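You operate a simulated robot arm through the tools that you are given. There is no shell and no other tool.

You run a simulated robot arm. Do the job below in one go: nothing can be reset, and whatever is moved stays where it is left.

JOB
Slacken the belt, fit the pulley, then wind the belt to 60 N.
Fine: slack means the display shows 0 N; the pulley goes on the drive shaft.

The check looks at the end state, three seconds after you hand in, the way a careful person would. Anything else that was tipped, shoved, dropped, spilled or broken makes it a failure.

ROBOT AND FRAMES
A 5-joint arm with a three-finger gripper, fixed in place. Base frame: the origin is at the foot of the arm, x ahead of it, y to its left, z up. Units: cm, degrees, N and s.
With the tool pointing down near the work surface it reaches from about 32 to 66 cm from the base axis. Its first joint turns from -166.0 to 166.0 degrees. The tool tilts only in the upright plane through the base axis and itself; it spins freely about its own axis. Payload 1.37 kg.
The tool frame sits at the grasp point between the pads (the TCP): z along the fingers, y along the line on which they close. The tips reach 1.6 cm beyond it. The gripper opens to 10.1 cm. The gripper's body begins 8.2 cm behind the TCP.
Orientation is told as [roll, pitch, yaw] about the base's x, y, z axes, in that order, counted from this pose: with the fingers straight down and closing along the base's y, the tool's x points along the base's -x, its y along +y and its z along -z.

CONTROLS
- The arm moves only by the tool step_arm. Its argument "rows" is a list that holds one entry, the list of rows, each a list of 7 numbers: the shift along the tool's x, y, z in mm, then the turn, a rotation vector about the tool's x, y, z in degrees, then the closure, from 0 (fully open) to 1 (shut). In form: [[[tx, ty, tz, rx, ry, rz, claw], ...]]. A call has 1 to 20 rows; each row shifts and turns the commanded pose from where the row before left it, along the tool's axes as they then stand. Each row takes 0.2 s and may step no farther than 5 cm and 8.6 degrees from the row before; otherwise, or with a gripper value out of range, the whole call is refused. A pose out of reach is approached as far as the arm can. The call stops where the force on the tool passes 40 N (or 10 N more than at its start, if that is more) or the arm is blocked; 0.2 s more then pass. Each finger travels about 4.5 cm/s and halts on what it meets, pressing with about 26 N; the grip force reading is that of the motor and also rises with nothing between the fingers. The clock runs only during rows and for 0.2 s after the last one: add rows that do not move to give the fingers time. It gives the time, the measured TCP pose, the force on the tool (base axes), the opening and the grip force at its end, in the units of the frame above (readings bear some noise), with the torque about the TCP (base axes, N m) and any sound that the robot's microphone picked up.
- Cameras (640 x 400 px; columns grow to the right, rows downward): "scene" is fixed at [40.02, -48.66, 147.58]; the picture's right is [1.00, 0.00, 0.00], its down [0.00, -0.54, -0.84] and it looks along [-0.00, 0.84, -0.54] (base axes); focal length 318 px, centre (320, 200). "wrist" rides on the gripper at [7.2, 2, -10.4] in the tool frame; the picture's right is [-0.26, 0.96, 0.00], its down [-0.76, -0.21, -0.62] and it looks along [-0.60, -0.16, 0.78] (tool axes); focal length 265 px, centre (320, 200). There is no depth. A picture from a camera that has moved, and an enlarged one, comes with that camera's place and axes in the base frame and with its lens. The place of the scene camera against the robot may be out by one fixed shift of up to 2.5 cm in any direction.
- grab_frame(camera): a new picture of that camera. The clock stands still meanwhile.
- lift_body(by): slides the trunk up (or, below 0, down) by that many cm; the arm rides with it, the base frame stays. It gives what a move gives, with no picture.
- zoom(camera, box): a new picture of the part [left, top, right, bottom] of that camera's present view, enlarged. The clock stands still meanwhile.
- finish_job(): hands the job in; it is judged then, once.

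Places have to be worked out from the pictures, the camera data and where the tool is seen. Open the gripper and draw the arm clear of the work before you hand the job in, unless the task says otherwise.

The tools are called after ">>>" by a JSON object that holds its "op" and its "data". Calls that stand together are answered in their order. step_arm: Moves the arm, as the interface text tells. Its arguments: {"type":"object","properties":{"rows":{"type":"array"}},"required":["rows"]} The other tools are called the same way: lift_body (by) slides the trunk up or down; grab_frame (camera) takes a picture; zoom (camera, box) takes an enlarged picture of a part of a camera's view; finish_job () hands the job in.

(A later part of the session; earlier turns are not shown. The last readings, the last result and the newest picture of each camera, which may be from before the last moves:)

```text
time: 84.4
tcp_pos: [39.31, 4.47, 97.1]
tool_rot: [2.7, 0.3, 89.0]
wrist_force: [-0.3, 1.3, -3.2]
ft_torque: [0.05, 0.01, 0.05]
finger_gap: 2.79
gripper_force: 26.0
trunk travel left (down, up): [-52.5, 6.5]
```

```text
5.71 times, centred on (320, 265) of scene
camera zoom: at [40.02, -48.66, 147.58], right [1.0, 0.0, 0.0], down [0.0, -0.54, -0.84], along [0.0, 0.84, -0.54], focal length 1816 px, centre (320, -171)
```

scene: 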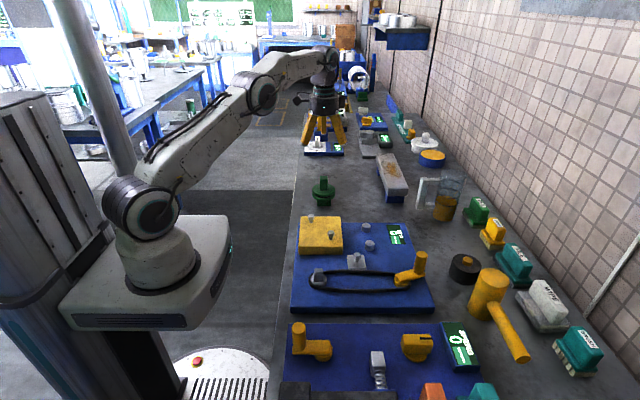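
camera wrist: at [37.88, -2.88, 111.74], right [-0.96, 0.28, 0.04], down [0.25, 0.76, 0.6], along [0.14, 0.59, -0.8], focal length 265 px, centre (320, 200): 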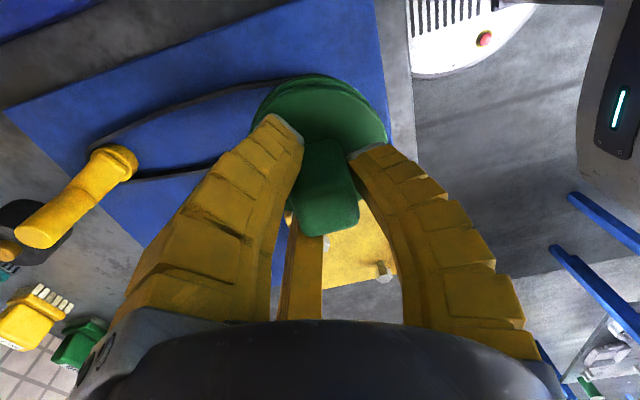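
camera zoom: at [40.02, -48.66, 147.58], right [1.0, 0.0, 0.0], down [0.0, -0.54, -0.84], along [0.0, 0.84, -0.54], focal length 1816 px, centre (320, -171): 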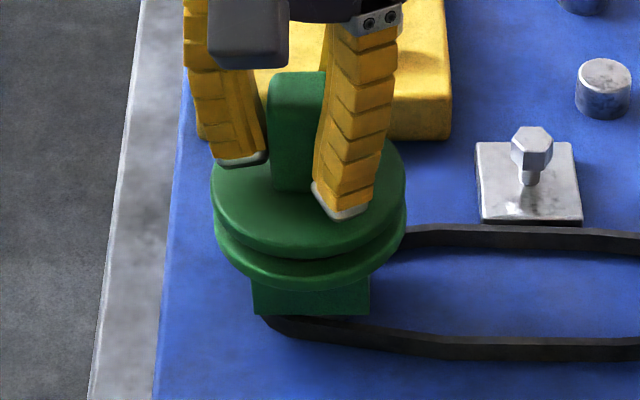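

Still free to go down. I go on in 2 mm steps, expecting the force to rise at the flange.

>>> {"op": "step_arm", "data": {"rows": [[[0, -0.1, 2, 0, 0, 0, 1], [0, -0.1, 2, 0, 0, 0, 1], [0, 0, 0, 0, 0, 0, 1]]]}}

```text
time: 85.2
tcp_pos: [39.34, 4.43, 96.58]
tool_rot: [2.6, 0.4, 89.1]
wrist_force: [1.4, 1.1, 0.4]
ft_torque: [0.08, -0.05, 0.02]
finger_gap: 2.81
gripper_force: 26.0
trunk travel left (down, up): [-52.5, 6.5]
```

The vertical force changed from −3.2 to +0.4 N, so it is touching the seat. I press 2 mm more to be sure.

>>> {"op": "step_arm", "data": {"rows": [[[0, -0.05, 1, 0, 0, 0, 1], [0, -0.05, 1, 0, 0, 0, 1], [0, 0, 0, 0, 0, 0, 1]]]}}

>>> {"op": "zoom", "data": {"camera": "scene", "box": [290, 230, 350, 300]}}

```text
time: 86.0
tcp_pos: [39.3, 4.55, 96.49]
tool_rot: [2.5, 0.4, 89.0]
wrist_force: [4.9, -0.2, 11.5]
ft_torque: [0.03, -0.21, 0.0]
finger_gap: 2.93
gripper_force: 26.0
trunk travel left (down, up): [-52.5, 6.5]
```

```text
5.71 times, centred on (320, 265) of scene
camera zoom: at [40.02, -48.66, 147.58], right [1.0, 0.0, 0.0], down [0.0, -0.54, -0.84], along [0.0, 0.84, -0.54], focal length 1816 px, centre (320, -171)
```

zoom: 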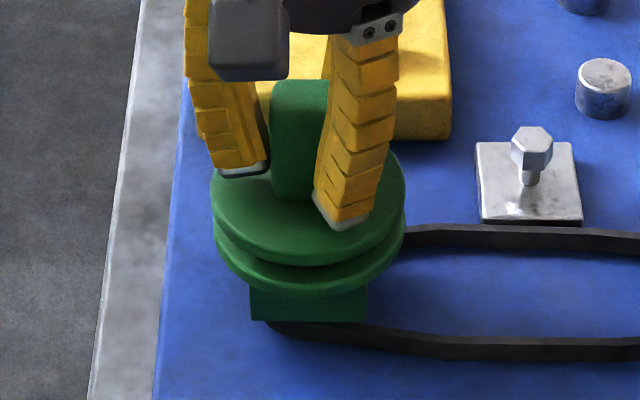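

Seated: 11.5 N reaction at the expected height. I open the gripper and look before rising.

>>> {"op": "step_arm", "data": {"rows": [[[0, 0, 0, 0, 0, 0, 0.65], [0, 0, 0, 0, 0, 0, 0.5], [0, 0, 0, 0, 0, 0, 0.3], [0, 0, 0, 0, 0, 0, 0.1], [0, 0, 0, 0, 0, 0, 0], [0, 0, 0, 0, 0, 0, 0]]]}}

>>> {"op": "zoom", "data": {"camera": "scene", "box": [290, 230, 350, 300]}}

```text
time: 87.4
tcp_pos: [39.31, 4.33, 96.48]
tool_rot: [2.8, 0.3, 89.0]
wrist_force: [0.7, 0.2, -0.8]
ft_torque: [0.0, 0.0, -0.02]
finger_gap: 10.04
gripper_force: 0.0
trunk travel left (down, up): [-52.5, 6.5]
```

```text
5.71 times, centred on (320, 265) of scene
camera zoom: at [40.02, -48.66, 147.58], right [1.0, 0.0, 0.0], down [0.0, -0.54, -0.84], along [0.0, 0.84, -0.54], focal length 1816 px, centre (320, -171)
```

zoom: 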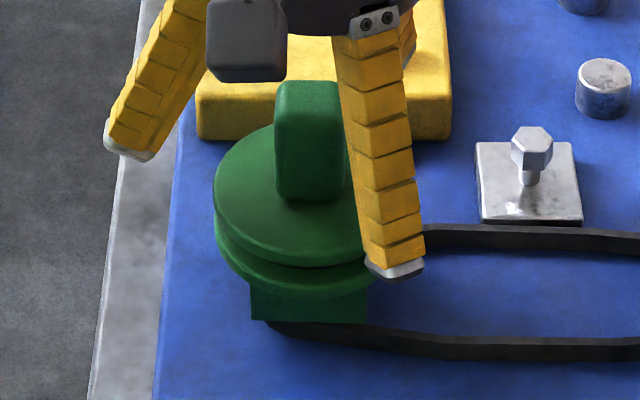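

The pulley stands free on the shaft. I rise straight up, level the tool and check it.

>>> {"op": "step_arm", "data": {"rows": [[[0, 0.7, -15, 0, 0, 0, 0], [0, 1.2, -25, 0, 0, 0, 0], [0, 1.6, -35, 0, 0, 0, 0], [0, 1.6, -35, 0, 0, 0, 0], [0, 0, 0, 1.34, -0.17, 0, 0], [0, 0, 0, 1.34, -0.17, 0, 0], [0, 0, 0, 0, 0, 0, 0]]]}}

>>> {"op": "zoom", "data": {"camera": "scene", "box": [280, 220, 360, 310]}}

>>> {"op": "grab_frame", "data": {"camera": "wrist"}}

```text
time: 89.0
tcp_pos: [39.23, 4.39, 107.44]
tool_rot: [0.0, 0.0, 89.0]
wrist_force: [-0.6, -0.6, -1.8]
ft_torque: [-0.02, -0.04, 0.04]
finger_gap: 10.08
gripper_force: 0.0
trunk travel left (down, up): [-52.5, 6.5]
```

```text
4.44 times, centred on (320, 265) of scene
camera zoom: at [40.02, -48.66, 147.58], right [1.0, 0.0, 0.0], down [0.0, -0.54, -0.84], along [0.0, 0.84, -0.54], focal length 1413 px, centre (320, -89)
```

zoom: 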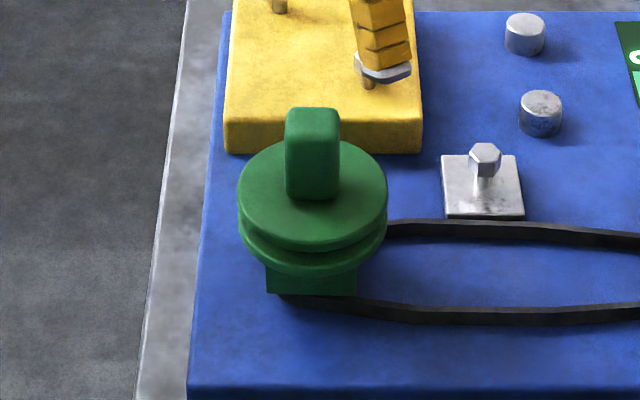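

```text
taken
camera wrist: at [37.27, -2.82, 117.96], right [-0.96, 0.28, 0.0], down [0.22, 0.75, 0.62], along [0.17, 0.6, -0.78], focal length 265 px, centre (320, 200)
```

wrist: 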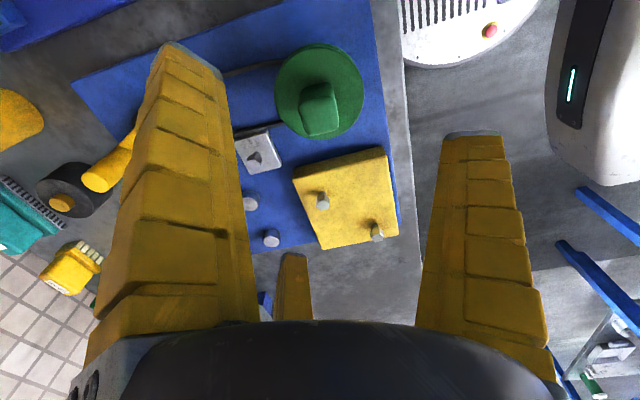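

The pulley is upright and seated on the shaft. Next I go back above the crank handle (about 22°, near (63.7, 5.7)) and turn the tool to yaw 157° so a long clockwise stroke fits in the spin range.

>>> {"op": "step_arm", "data": {"rows": [[[-2.9, -40.7, 5, 0, 0, 0, 0], [-2.9, -40.7, 5, 0, 0, 0, 0], [-2.9, -40.7, 5, 0, 0, 0, 0], [-2.9, -40.7, 5, 0, 0, 0, 0], [-2.9, -40.7, 5, 0, 0, 0, 0], [-2.9, -40.7, 5, 0, 0, 0, 0], [0, 0, 0, 0, 0, -8.5, 0], [0, 0, 0, 0, 0, -8.5, 0], [0, 0, 0, 0, 0, -8.5, 0], [0, 0, 0, 0, 0, -8.5, 0], [0, 0, 0, 0, 0, -8.5, 0], [0, 0, 0, 0, 0, -8.5, 0], [0, 0, 0, 0, 0, -8.5, 0], [0, 0, 0, 0, 0, -8.5, 0], [0, 0, 0, 0, 0, 0, 0]]]}}

>>> {"op": "grab_frame", "data": {"camera": "wrist"}}

>>> {"op": "zoom", "data": {"camera": "scene", "box": [340, 180, 460, 310]}}

```text
time: 92.2
tcp_pos: [63.79, 5.87, 104.44]
tool_rot: [0.0, 0.0, 157.1]
wrist_force: [0.1, 0.4, 0.5]
ft_torque: [0.0, 0.0, -0.01]
finger_gap: 10.05
gripper_force: 0.1
trunk travel left (down, up): [-52.5, 6.5]
```

```text
taken
camera wrist: at [69.61, 1.2, 114.97], right [-0.62, -0.79, 0.0], down [-0.62, 0.49, 0.62], along [-0.49, 0.38, -0.78], focal length 265 px, centre (320, 200)
```

wrist: 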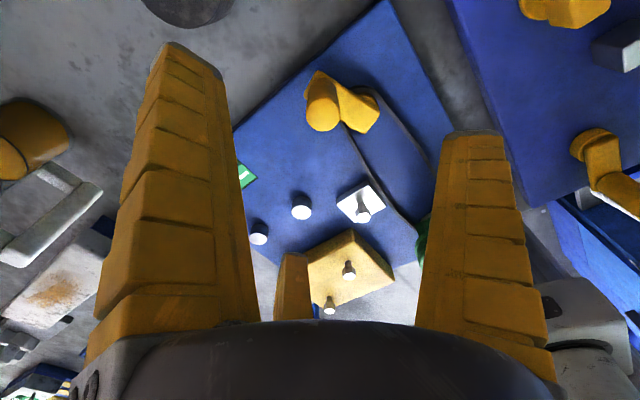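

```text
3.08 times, centred on (400, 245) of scene
camera zoom: at [40.02, -48.66, 147.58], right [1.0, 0.0, 0.0], down [0.0, -0.54, -0.84], along [0.0, 0.84, -0.54], focal length 978 px, centre (74, 62)
```

zoom: 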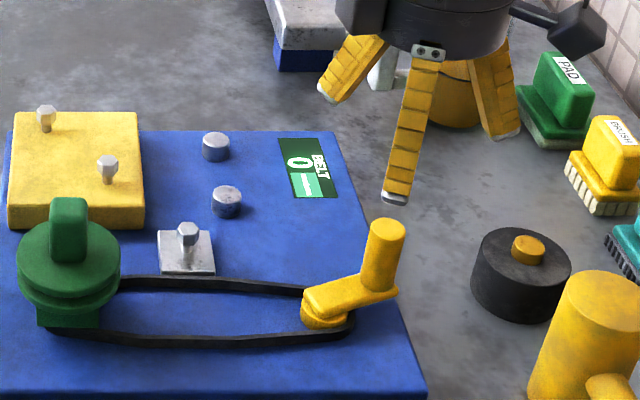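

The handle is at about (63.85, 5.4), i.e. about 18°. I centre on it, descend and grip.

>>> {"op": "step_arm", "data": {"rows": [[[1.5, 3.6, 30, 0, 0, 0, 0], [0, 0, 40, 0, 0, 0, 0], [0, 0, 40, 0, 0, 0, 0], [0, 0, 0, 0, 0, 0, 0], [0, 0, 0, 0, 0, 0, 0.6], [0, 0, 0, 0, 0, 0, 1], [0, 0, 0, 0, 0, 0, 1], [0, 0, 0, 0, 0, 0, 1], [0, 0, 0, 0, 0, 0, 1], [0, 0, 0, 0, 0, 0, 1], [0, 0, 0, 0, 0, 0, 1]]]}}

>>> {"op": "step_arm", "data": {"rows": [[[2.89, 3.7, 0, 0, 0, 6, 1], [2.89, 3.7, 0, 0, 0, 6, 1], [2.89, 3.7, 0, 0, 0, 6, 1], [2.89, 3.7, 0, 0, 0, 6, 1], [2.89, 3.7, 0, 0, 0, 6, 1], [2.89, 3.7, 0, 0, 0, 6, 1], [2.89, 3.7, 0, 0, 0, 6, 1], [0, 0, 0, 0, 0, 0, 1]]]}}

>>> {"op": "grab_frame", "data": {"camera": "wrist"}}

>>> {"op": "zoom", "data": {"camera": "scene", "box": [340, 180, 460, 310]}}

```text
time: 94.6
tcp_pos: [63.84, 5.46, 94.06]
tool_rot: [0.0, 0.0, 157.0]
wrist_force: [-3.9, -0.7, 5.7]
ft_torque: [0.04, 0.3, -0.02]
finger_gap: 2.01
gripper_force: 28.3
trunk travel left (down, up): [-52.5, 6.5]
```

```text
time: 96.4
tcp_pos: [63.59, 2.17, 93.82]
tool_rot: [-0.2, 0.1, 114.9]
wrist_force: [1.5, 1.8, 22.2]
ft_torque: [0.01, -0.09, -0.1]
finger_gap: 2.56
gripper_force: 27.6
trunk travel left (down, up): [-52.5, 6.5]
```

```text
taken
camera wrist: at [64.8, -5.23, 104.24], right [-0.99, -0.17, 0.0], down [-0.13, 0.77, 0.62], along [-0.1, 0.61, -0.78], focal length 265 px, centre (320, 200)
```

wrist: 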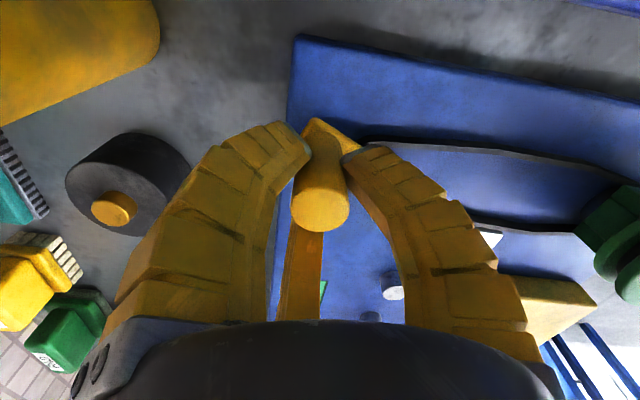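

```text
3.08 times, centred on (400, 245) of scene
camera zoom: at [40.02, -48.66, 147.58], right [1.0, 0.0, 0.0], down [0.0, -0.54, -0.84], along [0.0, 0.84, -0.54], focal length 978 px, centre (74, 62)
```

zoom: 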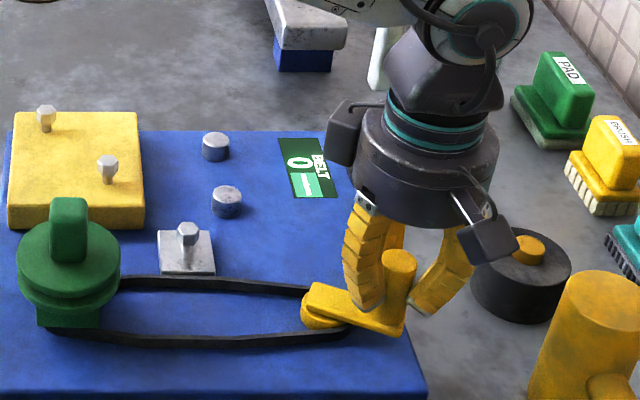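

The handle is at about −24° and the display still reads 0. I continue clockwise in 30° portions, reading the display.

>>> {"op": "step_arm", "data": {"rows": [[[2.89, 3.7, 0, 0, 0, 6, 1], [2.89, 3.7, 0, 0, 0, 6, 1], [2.89, 3.7, 0, 0, 0, 6, 1], [2.89, 3.7, 0, 0, 0, 6, 1], [2.89, 3.7, 0, 0, 0, 6, 1], [2.89, 3.7, 0, 0, 0, 6, 1], [0, 0, 0, 0, 0, 0, 1]]]}}

>>> {"op": "zoom", "data": {"camera": "scene", "box": [340, 180, 460, 310]}}

>>> {"op": "step_arm", "data": {"rows": [[[2.89, 3.7, 0, 0, 0, 6, 1], [2.89, 3.7, 0, 0, 0, 6, 1], [2.89, 3.7, 0, 0, 0, 6, 1], [2.89, 3.7, 0, 0, 0, 6, 1], [2.89, 3.7, 0, 0, 0, 6, 1], [0, 0, 0, 0, 0, 0, 1]]]}}

>>> {"op": "zoom", "data": {"camera": "scene", "box": [340, 180, 460, 310]}}

>>> {"op": "grab_frame", "data": {"camera": "wrist"}}

```text
time: 98.0
tcp_pos: [61.7, 0.15, 93.67]
tool_rot: [-0.1, 0.1, 78.8]
wrist_force: [1.1, 2.4, 19.5]
ft_torque: [0.1, -0.06, -0.16]
finger_gap: 2.55
gripper_force: 28.3
trunk travel left (down, up): [-52.5, 6.5]
```

```text
3.08 times, centred on (400, 245) of scene
camera zoom: at [40.02, -48.66, 147.58], right [1.0, 0.0, 0.0], down [0.0, -0.54, -0.84], along [0.0, 0.84, -0.54], focal length 978 px, centre (74, 62)
```

zoom: 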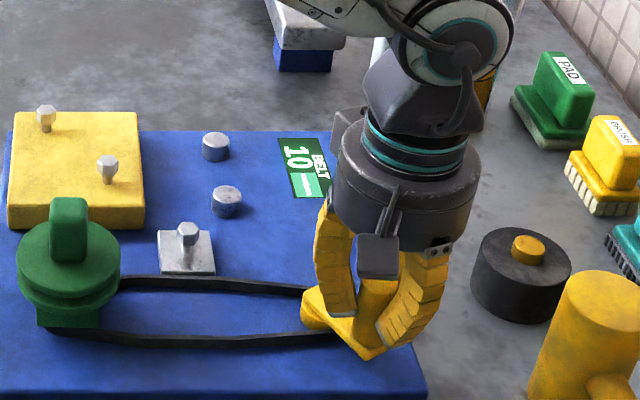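

```text
time: 99.4
tcp_pos: [59.42, -0.58, 93.66]
tool_rot: [-0.1, 0.0, 48.9]
wrist_force: [2.8, 6.7, 19.7]
ft_torque: [0.13, -0.15, -0.13]
finger_gap: 2.55
gripper_force: 27.9
trunk travel left (down, up): [-52.5, 6.5]
```

```text
3.08 times, centred on (400, 245) of scene
camera zoom: at [40.02, -48.66, 147.58], right [1.0, 0.0, 0.0], down [0.0, -0.54, -0.84], along [0.0, 0.84, -0.54], focal length 978 px, centre (74, 62)
```

zoom: 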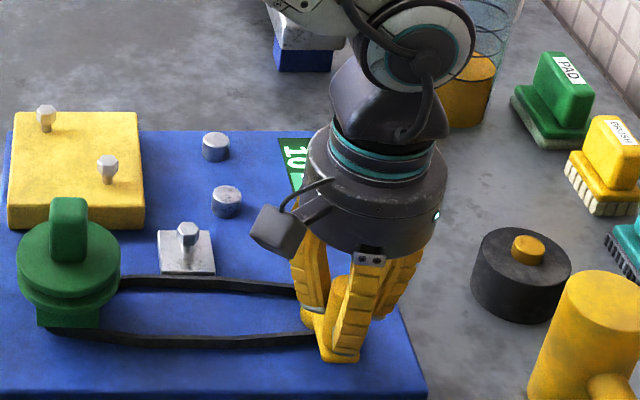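

```text
taken
camera wrist: at [53.14, -4.64, 104.05], right [-0.55, 0.83, 0.0], down [0.65, 0.43, 0.62], along [0.52, 0.34, -0.78], focal length 265 px, centre (320, 200)
```

wrist: 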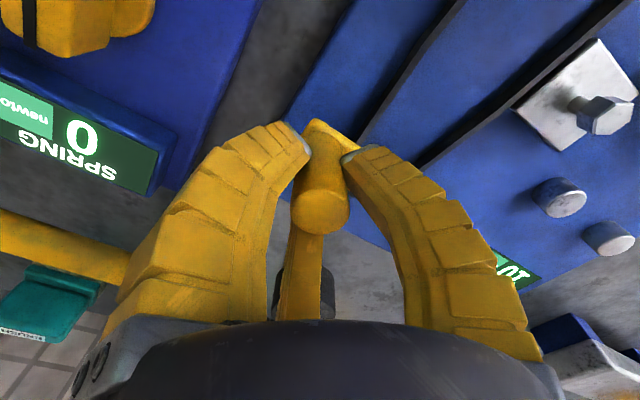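

Now 10 N at about −60°. I continue another 96° clockwise.

>>> {"op": "step_arm", "data": {"rows": [[[2.89, 3.7, 0, 0, 0, 6, 1], [2.89, 3.7, 0, 0, 0, 6, 1], [2.89, 3.7, 0, 0, 0, 6, 1], [2.89, 3.7, 0, 0, 0, 6, 1], [2.89, 3.7, 0, 0, 0, 6, 1], [2.89, 3.7, 0, 0, 0, 6, 1], [2.89, 3.7, 0, 0, 0, 6, 1], [2.89, 3.7, 0, 0, 0, 6, 1], [2.89, 3.7, 0, 0, 0, 6, 1], [2.89, 3.7, 0, 0, 0, 6, 1], [2.89, 3.7, 0, 0, 0, 6, 1], [2.89, 3.7, 0, 0, 0, 6, 1], [2.89, 3.7, 0, 0, 0, 6, 1], [2.89, 3.7, 0, 0, 0, 6, 1], [2.89, 3.7, 0, 0, 0, 6, 1], [2.89, 3.7, 0, 0, 0, 6, 1], [0, 0, 0, 0, 0, 0, 1]]]}}

>>> {"op": "zoom", "data": {"camera": "scene", "box": [340, 180, 460, 310]}}

>>> {"op": "grab_frame", "data": {"camera": "wrist"}}

```text
time: 103.0
tcp_pos: [55.06, 4.39, 93.59]
tool_rot: [0.0, 0.0, -47.2]
wrist_force: [10.7, -3.7, 13.0]
ft_torque: [-0.1, -0.14, -0.08]
finger_gap: 2.15
gripper_force: 28.1
trunk travel left (down, up): [-52.5, 6.5]
```

```text
3.08 times, centred on (400, 245) of scene
camera zoom: at [40.02, -48.66, 147.58], right [1.0, 0.0, 0.0], down [0.0, -0.54, -0.84], along [0.0, 0.84, -0.54], focal length 978 px, centre (74, 62)
```

zoom: 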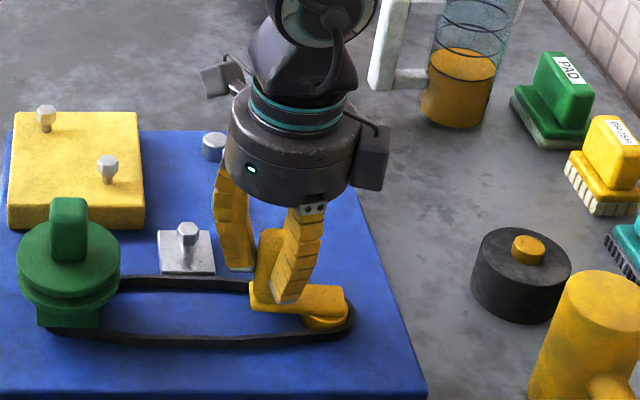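

```text
taken
camera wrist: at [51.53, 10.98, 104.09], right [0.89, 0.46, 0.0], down [0.36, -0.7, 0.62], along [0.29, -0.55, -0.78], focal length 265 px, centre (320, 200)
```

wrist: 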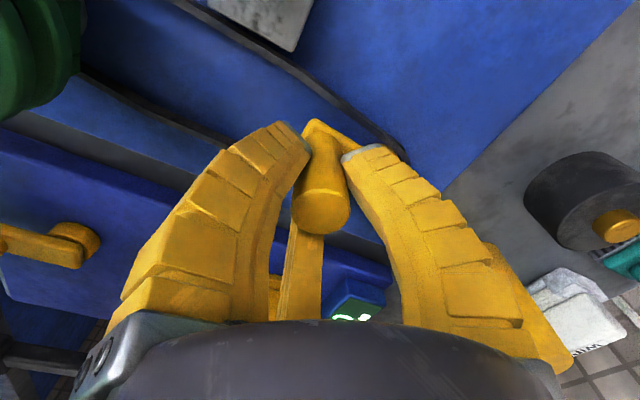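

The handle is at about 175° (−185°), where it read 20 before. I continue another 90° and then release to read.

>>> {"op": "step_arm", "data": {"rows": [[[2.89, 3.7, 0, 0, 0, 6, 1], [2.89, 3.7, 0, 0, 0, 6, 1], [2.89, 3.7, 0, 0, 0, 6, 1], [2.89, 3.7, 0, 0, 0, 6, 1], [2.89, 3.7, 0, 0, 0, 6, 1], [2.89, 3.7, 0, 0, 0, 6, 1], [2.89, 3.7, 0, 0, 0, 6, 1], [2.89, 3.7, 0, 0, 0, 6, 1], [2.89, 3.7, 0, 0, 0, 6, 1], [2.89, 3.7, 0, 0, 0, 6, 1], [2.89, 3.7, 0, 0, 0, 6, 1], [2.89, 3.7, 0, 0, 0, 6, 1], [2.89, 3.7, 0, 0, 0, 6, 1], [2.89, 3.7, 0, 0, 0, 6, 1], [2.89, 3.7, 0, 0, 0, 6, 1], [0, 0, 0, 0, 0, 0, 1]]]}}

>>> {"op": "zoom", "data": {"camera": "scene", "box": [340, 180, 460, 310]}}

```text
time: 106.4
tcp_pos: [59.97, 8.44, 93.62]
tool_rot: [0.1, 0.1, -137.1]
wrist_force: [-0.4, 5.4, 11.0]
ft_torque: [0.1, 0.0, -0.01]
finger_gap: 2.07
gripper_force: 28.5
trunk travel left (down, up): [-52.5, 6.5]
```

```text
3.08 times, centred on (400, 245) of scene
camera zoom: at [40.02, -48.66, 147.58], right [1.0, 0.0, 0.0], down [0.0, -0.54, -0.84], along [0.0, 0.84, -0.54], focal length 978 px, centre (74, 62)
```

zoom: 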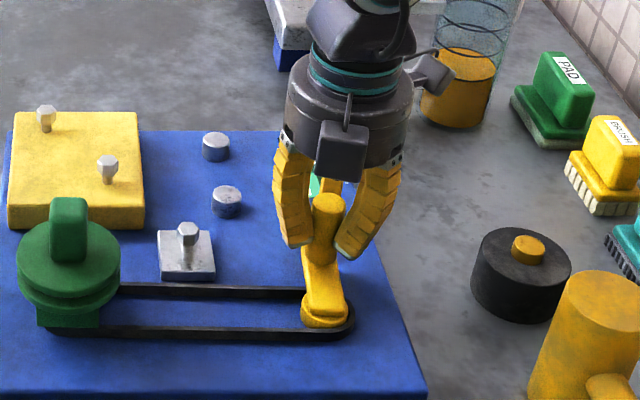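

The handle is at about 85°. I release, rise, read the display, and start unwinding the spin for the next stroke.

>>> {"op": "step_arm", "data": {"rows": [[[0, 0, 0, 0, 0, 0, 0.5], [0, 0, 0, 0, 0, 0, 0.2], [0, 0, 0, 0, 0, 0, 0], [0, 0, 0, 0, 0, 0, 0], [0, 0, 0, 0, 0, 0, 0], [0, 0, -30, 0, 0, 0, 0], [0, 0, -40, 0, 0, 0, 0], [0, 0, -40, 0, 0, 0, 0], [0, 0, 0, 0, 0, 0, 0]]]}}

>>> {"op": "zoom", "data": {"camera": "scene", "box": [340, 180, 460, 310]}}

>>> {"op": "step_arm", "data": {"rows": [[[0, 0, 0, 0, 0, -8.6, 0], [0, 0, 0, 0, 0, -8.6, 0], [0, 0, 0, 0, 0, -8.6, 0], [0, 0, 0, 0, 0, -8.6, 0], [0, 0, 0, 0, 0, -8.6, 0], [0, 0, 0, 0, 0, -8.6, 0], [0, 0, 0, 0, 0, -8.6, 0], [0, 0, 0, 0, 0, -8.6, 0], [0, 0, 0, 0, 0, -8.6, 0], [0, 0, 0, 0, 0, -8.6, 0], [0, 0, 0, 0, 0, -8.6, 0], [0, 0, 0, 0, 0, -8.6, 0], [0, 0, 0, 0, 0, -8.6, 0], [0, 0, 0, 0, 0, -8.6, 0], [0, 0, 0, 0, 0, -8.6, 0], [0, 0, 0, 0, 0, -8.6, 0], [0, 0, 0, 0, 0, -8.6, 0], [0, 0, 0, 0, 0, -8.6, 0], [0, 0, 0, 0, 0, -8.6, 0], [0, 0, 0, 0, 0, -8.6, 0]]]}}

>>> {"op": "step_arm", "data": {"rows": [[[0, 0, 0, 0, 0, -8.6, 0], [0, 0, 0, 0, 0, -8.6, 0], [0, 0, 0, 0, 0, -8.6, 0], [0, 0, 0, 0, 0, -8.6, 0], [0, 0, 0, 0, 0, -8.6, 0], [0, 0, 0, 0, 0, -8.6, 0], [0, 0, 0, 0, 0, -8.6, 0], [0, 0, 0, 0, 0, -8.6, 0], [0, 0, 0, 0, 0, -8.6, 0], [0, 0, 0, 0, 0, -8.6, 0], [0, 0, 0, 0, 0, -8.6, 0], [0, 0, 0, 0, 0, 0, 0]]]}}

>>> {"op": "grab_frame", "data": {"camera": "wrist"}}

>>> {"op": "zoom", "data": {"camera": "scene", "box": [340, 180, 460, 310]}}

```text
time: 108.4
tcp_pos: [59.95, 8.64, 104.85]
tool_rot: [-0.1, -0.1, -137.1]
wrist_force: [0.3, 1.0, -0.2]
ft_torque: [0.02, 0.02, 0.01]
finger_gap: 10.04
gripper_force: 0.2
trunk travel left (down, up): [-52.5, 6.5]
```

```text
3.08 times, centred on (400, 245) of scene
camera zoom: at [40.02, -48.66, 147.58], right [1.0, 0.0, 0.0], down [0.0, -0.54, -0.84], along [0.0, 0.84, -0.54], focal length 978 px, centre (74, 62)
```

zoom: 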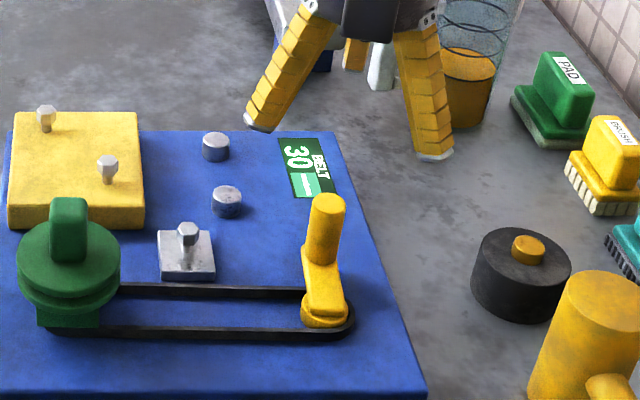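

```text
time: 112.6
tcp_pos: [59.91, 8.41, 104.58]
tool_rot: [0.0, 0.0, 35.1]
wrist_force: [-0.3, 1.2, -0.3]
ft_torque: [-0.02, -0.01, -0.03]
finger_gap: 10.05
gripper_force: 0.1
trunk travel left (down, up): [-52.5, 6.5]
```

```text
time: 115.2
tcp_pos: [59.97, 8.47, 104.49]
tool_rot: [0.0, 0.0, 129.7]
wrist_force: [0.0, 0.0, -0.1]
ft_torque: [0.03, 0.02, -0.01]
finger_gap: 10.05
gripper_force: 0.1
trunk travel left (down, up): [-52.5, 6.5]
```

```text
taken
camera wrist: at [63.03, 1.53, 115.0], right [-0.91, -0.41, 0.0], down [-0.32, 0.71, 0.62], along [-0.26, 0.57, -0.78], focal length 265 px, centre (320, 200)
```

wrist: 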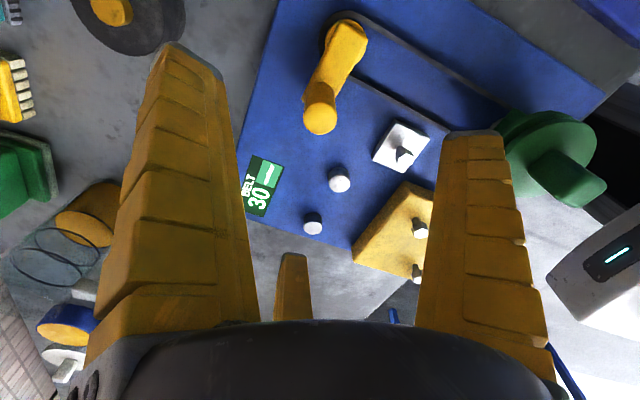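

```text
3.08 times, centred on (400, 245) of scene
camera zoom: at [40.02, -48.66, 147.58], right [1.0, 0.0, 0.0], down [0.0, -0.54, -0.84], along [0.0, 0.84, -0.54], focal length 978 px, centre (74, 62)
```

zoom: 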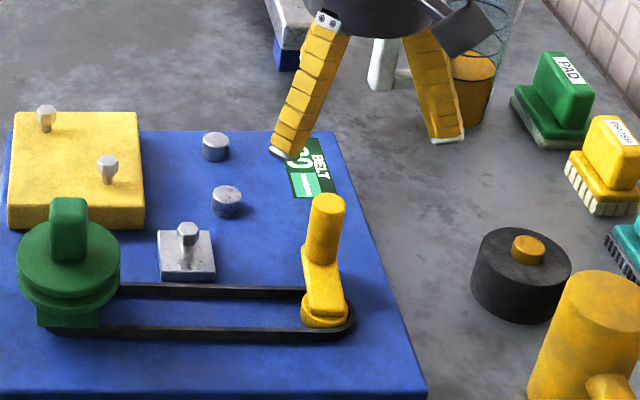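

Display 30 with the handle at about 86°. I descend, grip, and wind 90° clockwise.

>>> {"op": "step_arm", "data": {"rows": [[[0, 0, 30, 0, 0, 0, 0], [0, 0, 40, 0, 0, 0, 0], [0, 0, 40, 0, 0, 0, 0], [0, 0, 0, 0, 0, 0, 0], [0, 0, 0, 0, 0, 0, 0.6], [0, 0, 0, 0, 0, 0, 1], [0, 0, 0, 0, 0, 0, 1], [0, 0, 0, 0, 0, 0, 1], [0, 0, 0, 0, 0, 0, 1], [0, 0, 0, 0, 0, 0, 1], [0, 0, 0, 0, 0, 0, 1]]]}}

>>> {"op": "step_arm", "data": {"rows": [[[3.48, -3.14, 0, 0, 0, 6, 1], [3.48, -3.14, 0, 0, 0, 6, 1], [3.48, -3.14, 0, 0, 0, 6, 1], [3.48, -3.14, 0, 0, 0, 6, 1], [3.48, -3.14, 0, 0, 0, 6, 1], [3.48, -3.14, 0, 0, 0, 6, 1], [3.48, -3.14, 0, 0, 0, 6, 1], [3.48, -3.14, 0, 0, 0, 6, 1], [3.48, -3.14, 0, 0, 0, 6, 1], [3.48, -3.14, 0, 0, 0, 6, 1], [3.48, -3.14, 0, 0, 0, 6, 1], [3.48, -3.14, 0, 0, 0, 6, 1], [3.48, -3.14, 0, 0, 0, 6, 1], [3.48, -3.14, 0, 0, 0, 6, 1], [3.48, -3.14, 0, 0, 0, 6, 1], [0, 0, 0, 0, 0, 0, 1]]]}}

>>> {"op": "grab_frame", "data": {"camera": "wrist"}}

>>> {"op": "zoom", "data": {"camera": "scene", "box": [340, 180, 460, 310]}}

```text
time: 117.6
tcp_pos: [59.91, 8.42, 93.82]
tool_rot: [-0.1, 0.2, 129.8]
wrist_force: [0.8, 9.5, 7.7]
ft_torque: [0.14, -0.08, 0.03]
finger_gap: 2.04
gripper_force: 27.9
trunk travel left (down, up): [-52.5, 6.5]
```

```text
time: 121.0
tcp_pos: [63.97, 3.47, 93.63]
tool_rot: [-0.1, -0.2, 39.5]
wrist_force: [11.8, 2.9, 12.1]
ft_torque: [-0.01, -0.17, -0.14]
finger_gap: 2.24
gripper_force: 28.2
trunk travel left (down, up): [-52.5, 6.5]
```

```text
taken
camera wrist: at [57.09, 0.42, 104.11], right [-0.41, 0.91, 0.0], down [0.71, 0.32, 0.62], along [0.57, 0.25, -0.78], focal length 265 px, centre (320, 200)
```

wrist: 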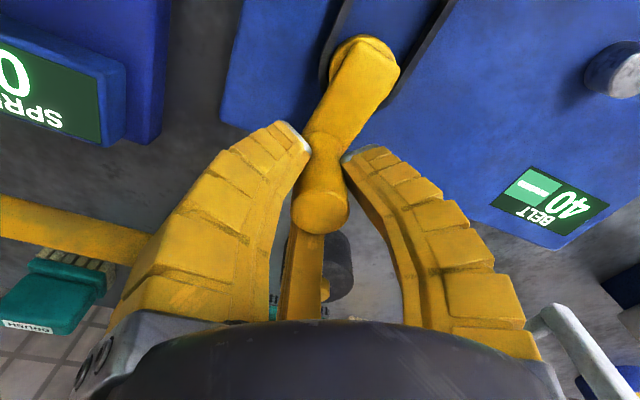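

```text
3.08 times, centred on (400, 245) of scene
camera zoom: at [40.02, -48.66, 147.58], right [1.0, 0.0, 0.0], down [0.0, -0.54, -0.84], along [0.0, 0.84, -0.54], focal length 978 px, centre (74, 62)
```

zoom: 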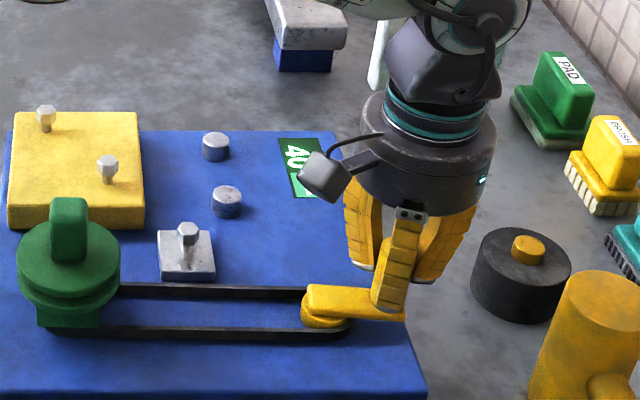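

Display 40 at about −7°. I now go in 12° portions to find where the display changes to 50.

>>> {"op": "step_arm", "data": {"rows": [[[3.48, -3.14, 0, 0, 0, 6, 1], [3.48, -3.14, 0, 0, 0, 6, 1], [0, 0, 0, 0, 0, 0, 1]]]}}

>>> {"op": "zoom", "data": {"camera": "scene", "box": [380, 215, 415, 250]}}

>>> {"op": "step_arm", "data": {"rows": [[[3.48, -3.14, 0, 0, 0, 6, 1], [3.48, -3.14, 0, 0, 0, 6, 1], [0, 0, 0, 0, 0, 0, 1]]]}}

>>> {"op": "grab_frame", "data": {"camera": "wrist"}}

>>> {"op": "zoom", "data": {"camera": "scene", "box": [380, 215, 415, 250]}}

```text
time: 121.8
tcp_pos: [63.67, 2.57, 93.58]
tool_rot: [0.0, -0.1, 27.5]
wrist_force: [10.0, 2.1, 12.8]
ft_torque: [0.07, -0.13, -0.21]
finger_gap: 2.23
gripper_force: 27.9
trunk travel left (down, up): [-52.5, 6.5]
```

```text
11.43 times, centred on (398, 232) of scene
camera zoom: at [40.02, -48.66, 147.58], right [1.0, 0.0, 0.0], down [0.0, -0.54, -0.84], along [0.0, 0.84, -0.54], focal length 3633 px, centre (-566, -171)
```

zoom: 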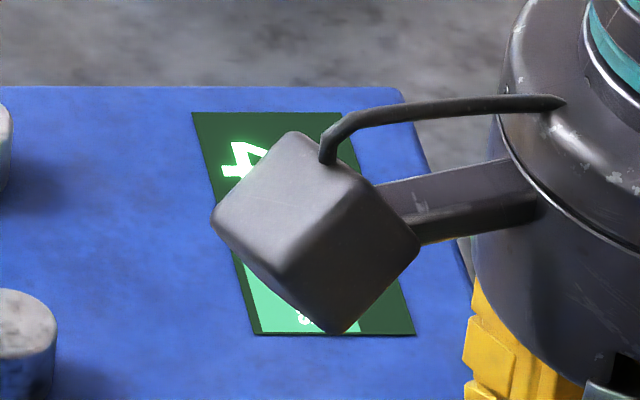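

```text
time: 122.6
tcp_pos: [63.37, 1.66, 93.57]
tool_rot: [0.1, -0.1, 15.5]
wrist_force: [9.3, -0.7, 12.0]
ft_torque: [-0.04, -0.13, -0.21]
finger_gap: 2.18
gripper_force: 28.1
trunk travel left (down, up): [-52.5, 6.5]
```

```text
taken
camera wrist: at [55.81, 1.59, 104.09], right [0.0, 1.0, 0.0], down [0.78, 0.0, 0.62], along [0.62, 0.0, -0.78], focal length 265 px, centre (320, 200)
```

wrist: 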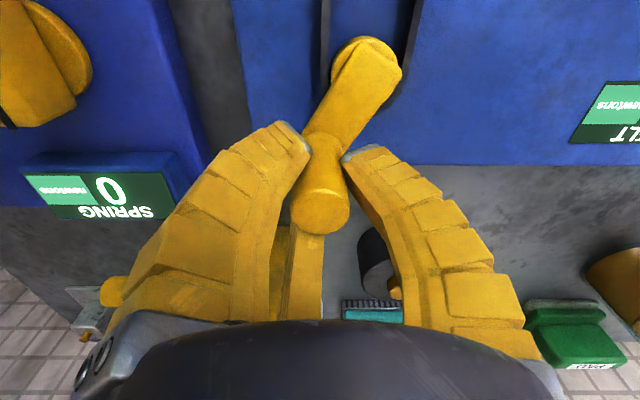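

```text
11.43 times, centred on (398, 232) of scene
camera zoom: at [40.02, -48.66, 147.58], right [1.0, 0.0, 0.0], down [0.0, -0.54, -0.84], along [0.0, 0.84, -0.54], focal length 3633 px, centre (-566, -171)
```

zoom: 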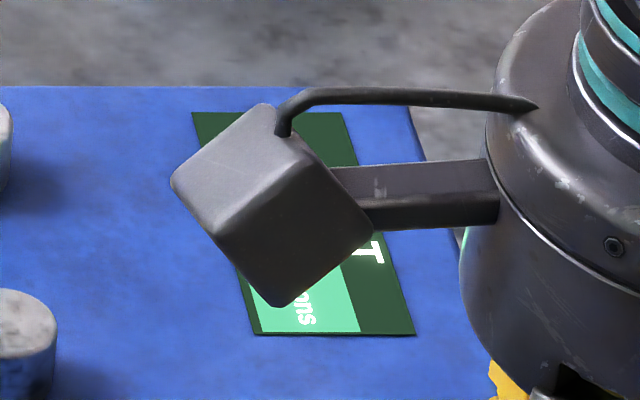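

At −20° it still read 40; now the hand's camera hides it. I step on a little.

>>> {"op": "step_arm", "data": {"rows": [[[3.48, -3.14, 0, 0, 0, 6, 1], [3.48, -3.14, 0, 0, 0, 6, 1], [3.48, -3.14, 0, 0, 0, 6, 1], [0, 0, 0, 0, 0, 0, 1]]]}}

>>> {"op": "zoom", "data": {"camera": "scene", "box": [380, 215, 415, 250]}}

>>> {"op": "step_arm", "data": {"rows": [[[3.48, -3.14, 0, 0, 0, 6, 1], [3.48, -3.14, 0, 0, 0, 6, 1], [3.48, -3.14, 0, 0, 0, 6, 1], [0, 0, 0, 0, 0, 0, 1]]]}}

>>> {"op": "zoom", "data": {"camera": "scene", "box": [380, 215, 415, 250]}}

```text
time: 123.6
tcp_pos: [62.49, 0.51, 93.69]
tool_rot: [0.1, 0.0, -2.6]
wrist_force: [4.0, -10.1, 11.2]
ft_torque: [-0.26, 0.0, 0.12]
finger_gap: 2.15
gripper_force: 28.1
trunk travel left (down, up): [-52.5, 6.5]
```

```text
11.43 times, centred on (398, 232) of scene
camera zoom: at [40.02, -48.66, 147.58], right [1.0, 0.0, 0.0], down [0.0, -0.54, -0.84], along [0.0, 0.84, -0.54], focal length 3633 px, centre (-566, -171)
```

zoom: 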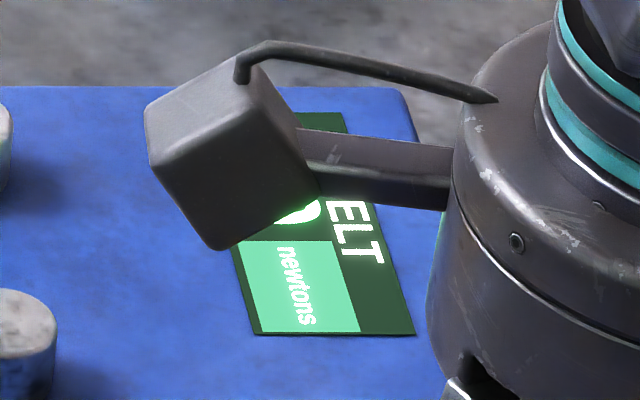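

```text
time: 124.6
tcp_pos: [61.33, -0.12, 93.59]
tool_rot: [0.0, 0.0, -20.4]
wrist_force: [2.6, -2.7, 8.8]
ft_torque: [-0.07, -0.12, -0.07]
finger_gap: 2.08
gripper_force: 27.6
trunk travel left (down, up): [-52.5, 6.5]
```

```text
11.43 times, centred on (398, 232) of scene
camera zoom: at [40.02, -48.66, 147.58], right [1.0, 0.0, 0.0], down [0.0, -0.54, -0.84], along [0.0, 0.84, -0.54], focal length 3633 px, centre (-566, -171)
```

zoom: 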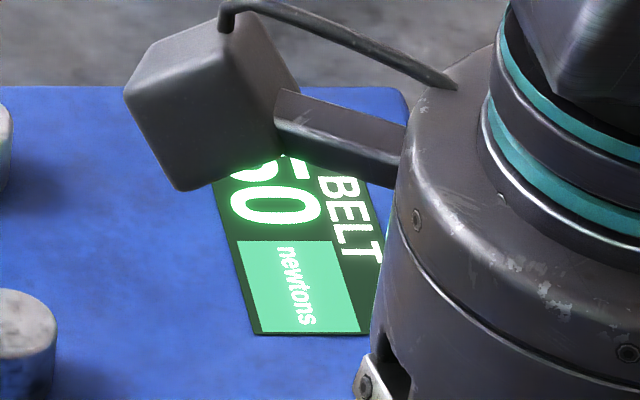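

The display shows 50 at about −67°. I go on 24° and look again.

>>> {"op": "step_arm", "data": {"rows": [[[3.48, -3.14, 0, 0, 0, 6, 1], [3.48, -3.14, 0, 0, 0, 6, 1], [3.48, -3.14, 0, 0, 0, 6, 1], [0, 0, 0, 0, 0, 0, 1]]]}}

>>> {"op": "zoom", "data": {"camera": "scene", "box": [380, 215, 415, 250]}}

>>> {"op": "step_arm", "data": {"rows": [[[3.48, -3.14, 0, 0, 0, 6, 1], [3.48, -3.14, 0, 0, 0, 6, 1], [0, 0, 0, 0, 0, 0, 1]]]}}

>>> {"op": "zoom", "data": {"camera": "scene", "box": [380, 215, 415, 250]}}

>>> {"op": "grab_frame", "data": {"camera": "wrist"}}

```text
time: 125.6
tcp_pos: [59.82, -0.56, 93.66]
tool_rot: [0.0, 0.0, -38.5]
wrist_force: [-1.0, 3.0, 10.6]
ft_torque: [0.06, 0.01, 0.02]
finger_gap: 2.09
gripper_force: 27.8
trunk travel left (down, up): [-52.5, 6.5]
```

```text
11.43 times, centred on (398, 232) of scene
camera zoom: at [40.02, -48.66, 147.58], right [1.0, 0.0, 0.0], down [0.0, -0.54, -0.84], along [0.0, 0.84, -0.54], focal length 3633 px, centre (-566, -171)
```

zoom: 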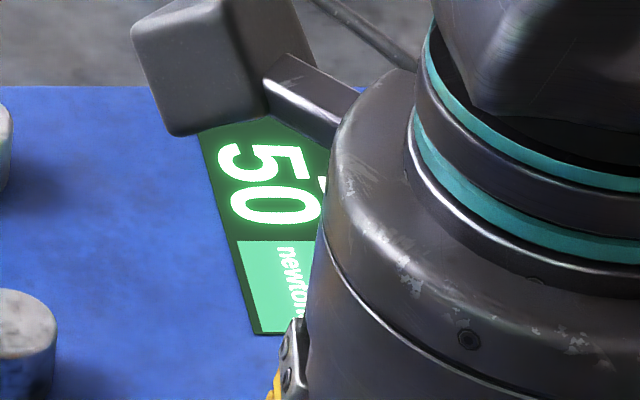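

```text
time: 126.4
tcp_pos: [59.0, -0.42, 93.56]
tool_rot: [0.1, -0.2, -50.5]
wrist_force: [1.4, 4.0, 12.8]
ft_torque: [0.05, -0.13, -0.09]
finger_gap: 2.14
gripper_force: 27.7
trunk travel left (down, up): [-52.5, 6.5]
```

```text
11.43 times, centred on (398, 232) of scene
camera zoom: at [40.02, -48.66, 147.58], right [1.0, 0.0, 0.0], down [0.0, -0.54, -0.84], along [0.0, 0.84, -0.54], focal length 3633 px, centre (-566, -171)
```

zoom: 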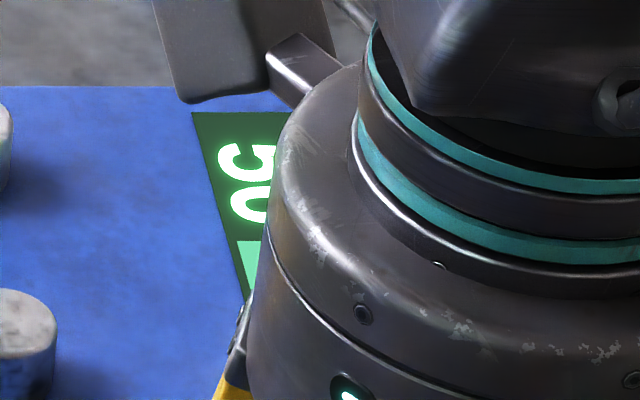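

```text
taken
camera wrist: at [55.85, 6.34, 104.05], right [0.91, 0.41, 0.0], down [0.32, -0.72, 0.62], along [0.26, -0.57, -0.78], focal length 265 px, centre (320, 200)
```

wrist: 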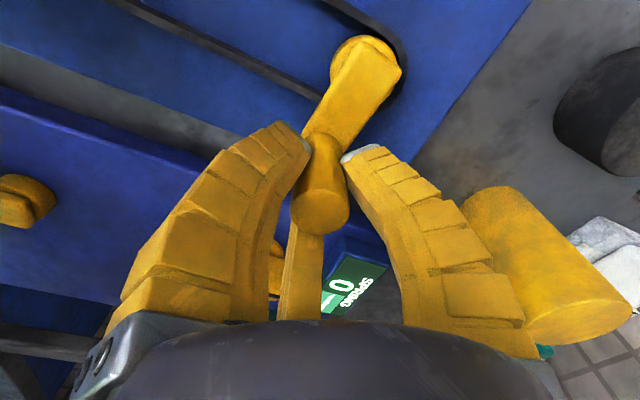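

The reading is ambiguous here (digit half hidden). Putting all readings together, 10 N takes about 82–100°, so I go 24° further, then release and rise to read clearly.

>>> {"op": "step_arm", "data": {"rows": [[[3.48, -3.14, 0, 0, 0, 6, 1], [3.48, -3.14, 0, 0, 0, 6, 1], [3.48, -3.14, 0, 0, 0, 6, 1], [3.48, -3.14, 0, 0, 0, 6, 1], [0, 0, 0, 0, 0, 0, 1]]]}}

>>> {"op": "step_arm", "data": {"rows": [[[0, 0, 0, 0, 0, 0, 0.5], [0, 0, 0, 0, 0, 0, 0.2], [0, 0, 0, 0, 0, 0, 0], [0, 0, 0, 0, 0, 0, 0], [0, 0, 0, 0, 0, 0, 0], [0, 0, -30, 0, 0, 0, 0], [0, 0, -40, 0, 0, 0, 0], [0, 0, -45, 0, 0, 0, 0], [0, 0, 0, 0, 0, 0, 0]]]}}

>>> {"op": "zoom", "data": {"camera": "scene", "box": [340, 180, 460, 310]}}

>>> {"op": "zoom", "data": {"camera": "scene", "box": [380, 215, 415, 250]}}

```text
time: 127.6
tcp_pos: [57.19, 0.1, 93.55]
tool_rot: [-0.1, 0.1, -74.5]
wrist_force: [0.5, 3.4, 7.2]
ft_torque: [-0.03, 0.17, 0.12]
finger_gap: 2.01
gripper_force: 28.2
trunk travel left (down, up): [-52.5, 6.5]
```

```text
time: 129.6
tcp_pos: [57.25, 0.23, 104.91]
tool_rot: [-0.1, 0.0, -74.3]
wrist_force: [-0.8, 0.3, -0.6]
ft_torque: [-0.01, -0.02, 0.01]
finger_gap: 10.07
gripper_force: 0.1
trunk travel left (down, up): [-52.5, 6.5]
```

```text
3.08 times, centred on (400, 245) of scene
camera zoom: at [40.02, -48.66, 147.58], right [1.0, 0.0, 0.0], down [0.0, -0.54, -0.84], along [0.0, 0.84, -0.54], focal length 978 px, centre (74, 62)
```

zoom: 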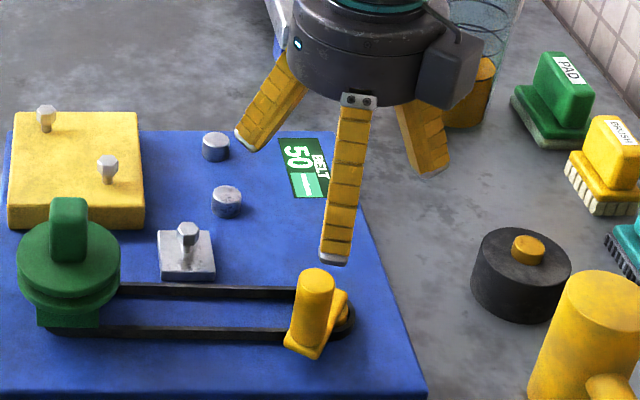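

```text
11.43 times, centred on (398, 232) of scene
camera zoom: at [40.02, -48.66, 147.58], right [1.0, 0.0, 0.0], down [0.0, -0.54, -0.84], along [0.0, 0.84, -0.54], focal length 3633 px, centre (-566, -171)
```

zoom: 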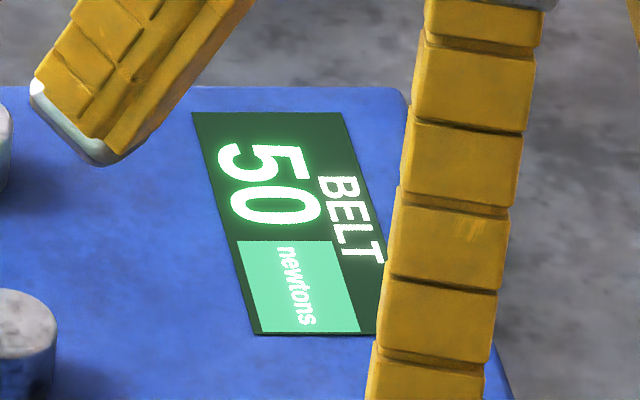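

It clearly reads 50 with the handle at about −121°. I flip the tool by 178° so the wrist camera faces the display while winding on, then regrip.

>>> {"op": "step_arm", "data": {"rows": [[[0, 0, 0, 0, 0, -8.5, 0], [0, 0, 0, 0, 0, -8.5, 0], [0, 0, 0, 0, 0, -8.5, 0], [0, 0, 0, 0, 0, -8.5, 0], [0, 0, 0, 0, 0, -8.5, 0], [0, 0, 0, 0, 0, -8.5, 0], [0, 0, 0, 0, 0, -8.5, 0], [0, 0, 0, 0, 0, -8.5, 0], [0, 0, 0, 0, 0, -8.5, 0], [0, 0, 0, 0, 0, -8.5, 0], [0, 0, 0, 0, 0, -8.5, 0], [0, 0, 0, 0, 0, -8.5, 0], [0, 0, 0, 0, 0, -8.5, 0], [0, 0, 0, 0, 0, -8.5, 0], [0, 0, 0, 0, 0, -8.5, 0], [0, 0, 0, 0, 0, -8.5, 0], [0, 0, 0, 0, 0, -8.5, 0], [0, 0, 0, 0, 0, -8.5, 0], [0, 0, 0, 0, 0, -8.5, 0], [0, 0, 0, 0, 0, -8.5, 0]]]}}

>>> {"op": "step_arm", "data": {"rows": [[[0, 0, 0, 0, 0, -8.5, 0], [0, 0, 35, 0, 0, 0, 0], [0, 0, 40, 0, 0, 0, 0], [0, 0, 40, 0, 0, 0, 0], [0, 0, 0, 0, 0, 0, 0], [0, 0, 0, 0, 0, 0, 0.6], [0, 0, 0, 0, 0, 0, 1], [0, 0, 0, 0, 0, 0, 1], [0, 0, 0, 0, 0, 0, 1], [0, 0, 0, 0, 0, 0, 1], [0, 0, 0, 0, 0, 0, 1], [0, 0, 0, 0, 0, 0, 1]]]}}

>>> {"op": "grab_frame", "data": {"camera": "wrist"}}

```text
time: 133.8
tcp_pos: [57.12, 0.08, 105.06]
tool_rot: [0.0, 0.0, 95.6]
wrist_force: [-0.7, 0.3, 0.0]
ft_torque: [-0.03, 0.01, 0.01]
finger_gap: 10.06
gripper_force: 0.0
trunk travel left (down, up): [-52.5, 6.5]
```

```text
time: 136.4
tcp_pos: [57.19, 0.3, 93.69]
tool_rot: [-0.1, -0.1, 103.9]
wrist_force: [-3.8, -7.7, 7.5]
ft_torque: [-0.12, 0.01, -0.01]
finger_gap: 2.02
gripper_force: 28.3
trunk travel left (down, up): [-52.5, 6.5]
```

```text
taken
camera wrist: at [57.02, -7.24, 104.16], right [-1.0, 0.02, 0.0], down [0.02, 0.78, 0.62], along [0.02, 0.62, -0.78], focal length 265 px, centre (320, 200)
```

wrist: 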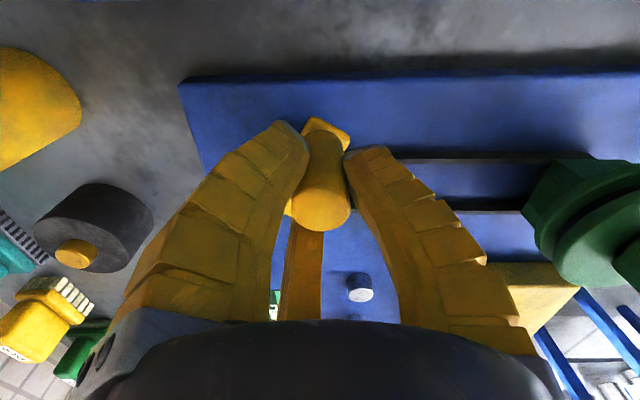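

Gripped. I wind 18° clockwise to where the wrist view showed the display before.

>>> {"op": "step_arm", "data": {"rows": [[[-3.48, 3.14, 0, 0, 0, 6, 1], [-3.48, 3.14, 0, 0, 0, 6, 1], [-3.48, 3.14, 0, 0, 0, 6, 1], [0, 0, 0, 0, 0, 0, 1]]]}}

>>> {"op": "zoom", "data": {"camera": "wrist", "box": [310, 255, 410, 330]}}

```text
time: 137.4
tcp_pos: [56.06, 1.19, 93.58]
tool_rot: [-0.2, -0.1, 86.0]
wrist_force: [1.8, 1.6, 12.4]
ft_torque: [-0.09, 0.06, -0.03]
finger_gap: 2.13
gripper_force: 28.2
trunk travel left (down, up): [-52.5, 6.5]
```

```text
5.33 times, centred on (360, 292) of wrist
camera zoom: at [53.61, -5.92, 104.09], right [-0.94, 0.33, 0.0], down [0.26, 0.74, 0.62], along [0.21, 0.59, -0.78], focal length 1416 px, centre (107, -293)
```

zoom: 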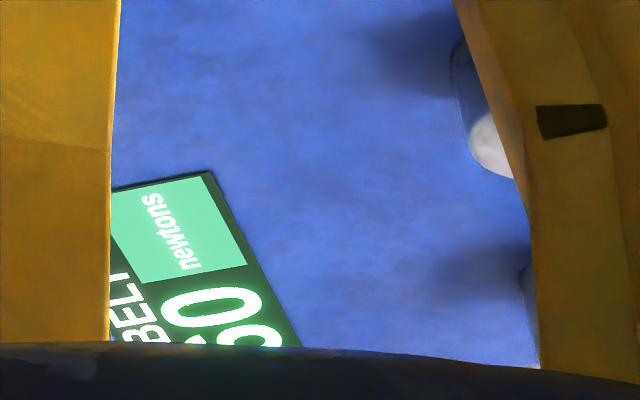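

A part of the first digit is visible but ambiguous. I turn 6° more and look again.

>>> {"op": "step_arm", "data": {"rows": [[[-3.48, 3.14, 0, 0, 0, 6, 1], [0, 0, 0, 0, 0, 0, 1]]]}}

>>> {"op": "zoom", "data": {"camera": "wrist", "box": [310, 255, 410, 330]}}

>>> {"op": "step_arm", "data": {"rows": [[[-3.48, 3.14, 0, 0, 0, 6, 1], [0, 0, 0, 0, 0, 0, 1]]]}}

>>> {"op": "zoom", "data": {"camera": "wrist", "box": [310, 255, 410, 330]}}

```text
time: 138.0
tcp_pos: [55.87, 1.42, 93.53]
tool_rot: [-0.1, 0.0, 80.0]
wrist_force: [1.3, 0.0, 12.0]
ft_torque: [-0.02, -0.06, -0.05]
finger_gap: 2.17
gripper_force: 28.3
trunk travel left (down, up): [-52.5, 6.5]
```

```text
5.33 times, centred on (360, 292) of wrist
camera zoom: at [52.63, -5.27, 104.07], right [-0.9, 0.43, 0.0], down [0.33, 0.71, 0.62], along [0.27, 0.56, -0.78], focal length 1416 px, centre (107, -293)
```

zoom: 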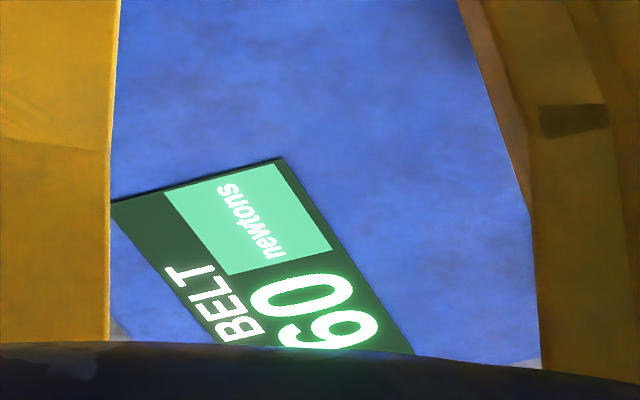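

```text
time: 138.6
tcp_pos: [55.59, 1.89, 93.61]
tool_rot: [0.0, 0.0, 74.0]
wrist_force: [3.2, 0.0, 13.0]
ft_torque: [-0.02, 0.02, -0.06]
finger_gap: 2.17
gripper_force: 28.4
trunk travel left (down, up): [-52.5, 6.5]
```

```text
5.33 times, centred on (360, 292) of wrist
camera zoom: at [51.69, -4.5, 104.06], right [-0.85, 0.52, 0.0], down [0.41, 0.67, 0.62], along [0.32, 0.53, -0.78], focal length 1416 px, centre (107, -293)
```

zoom: 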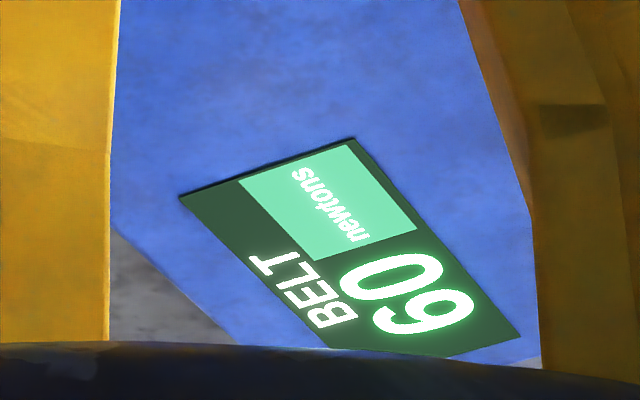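

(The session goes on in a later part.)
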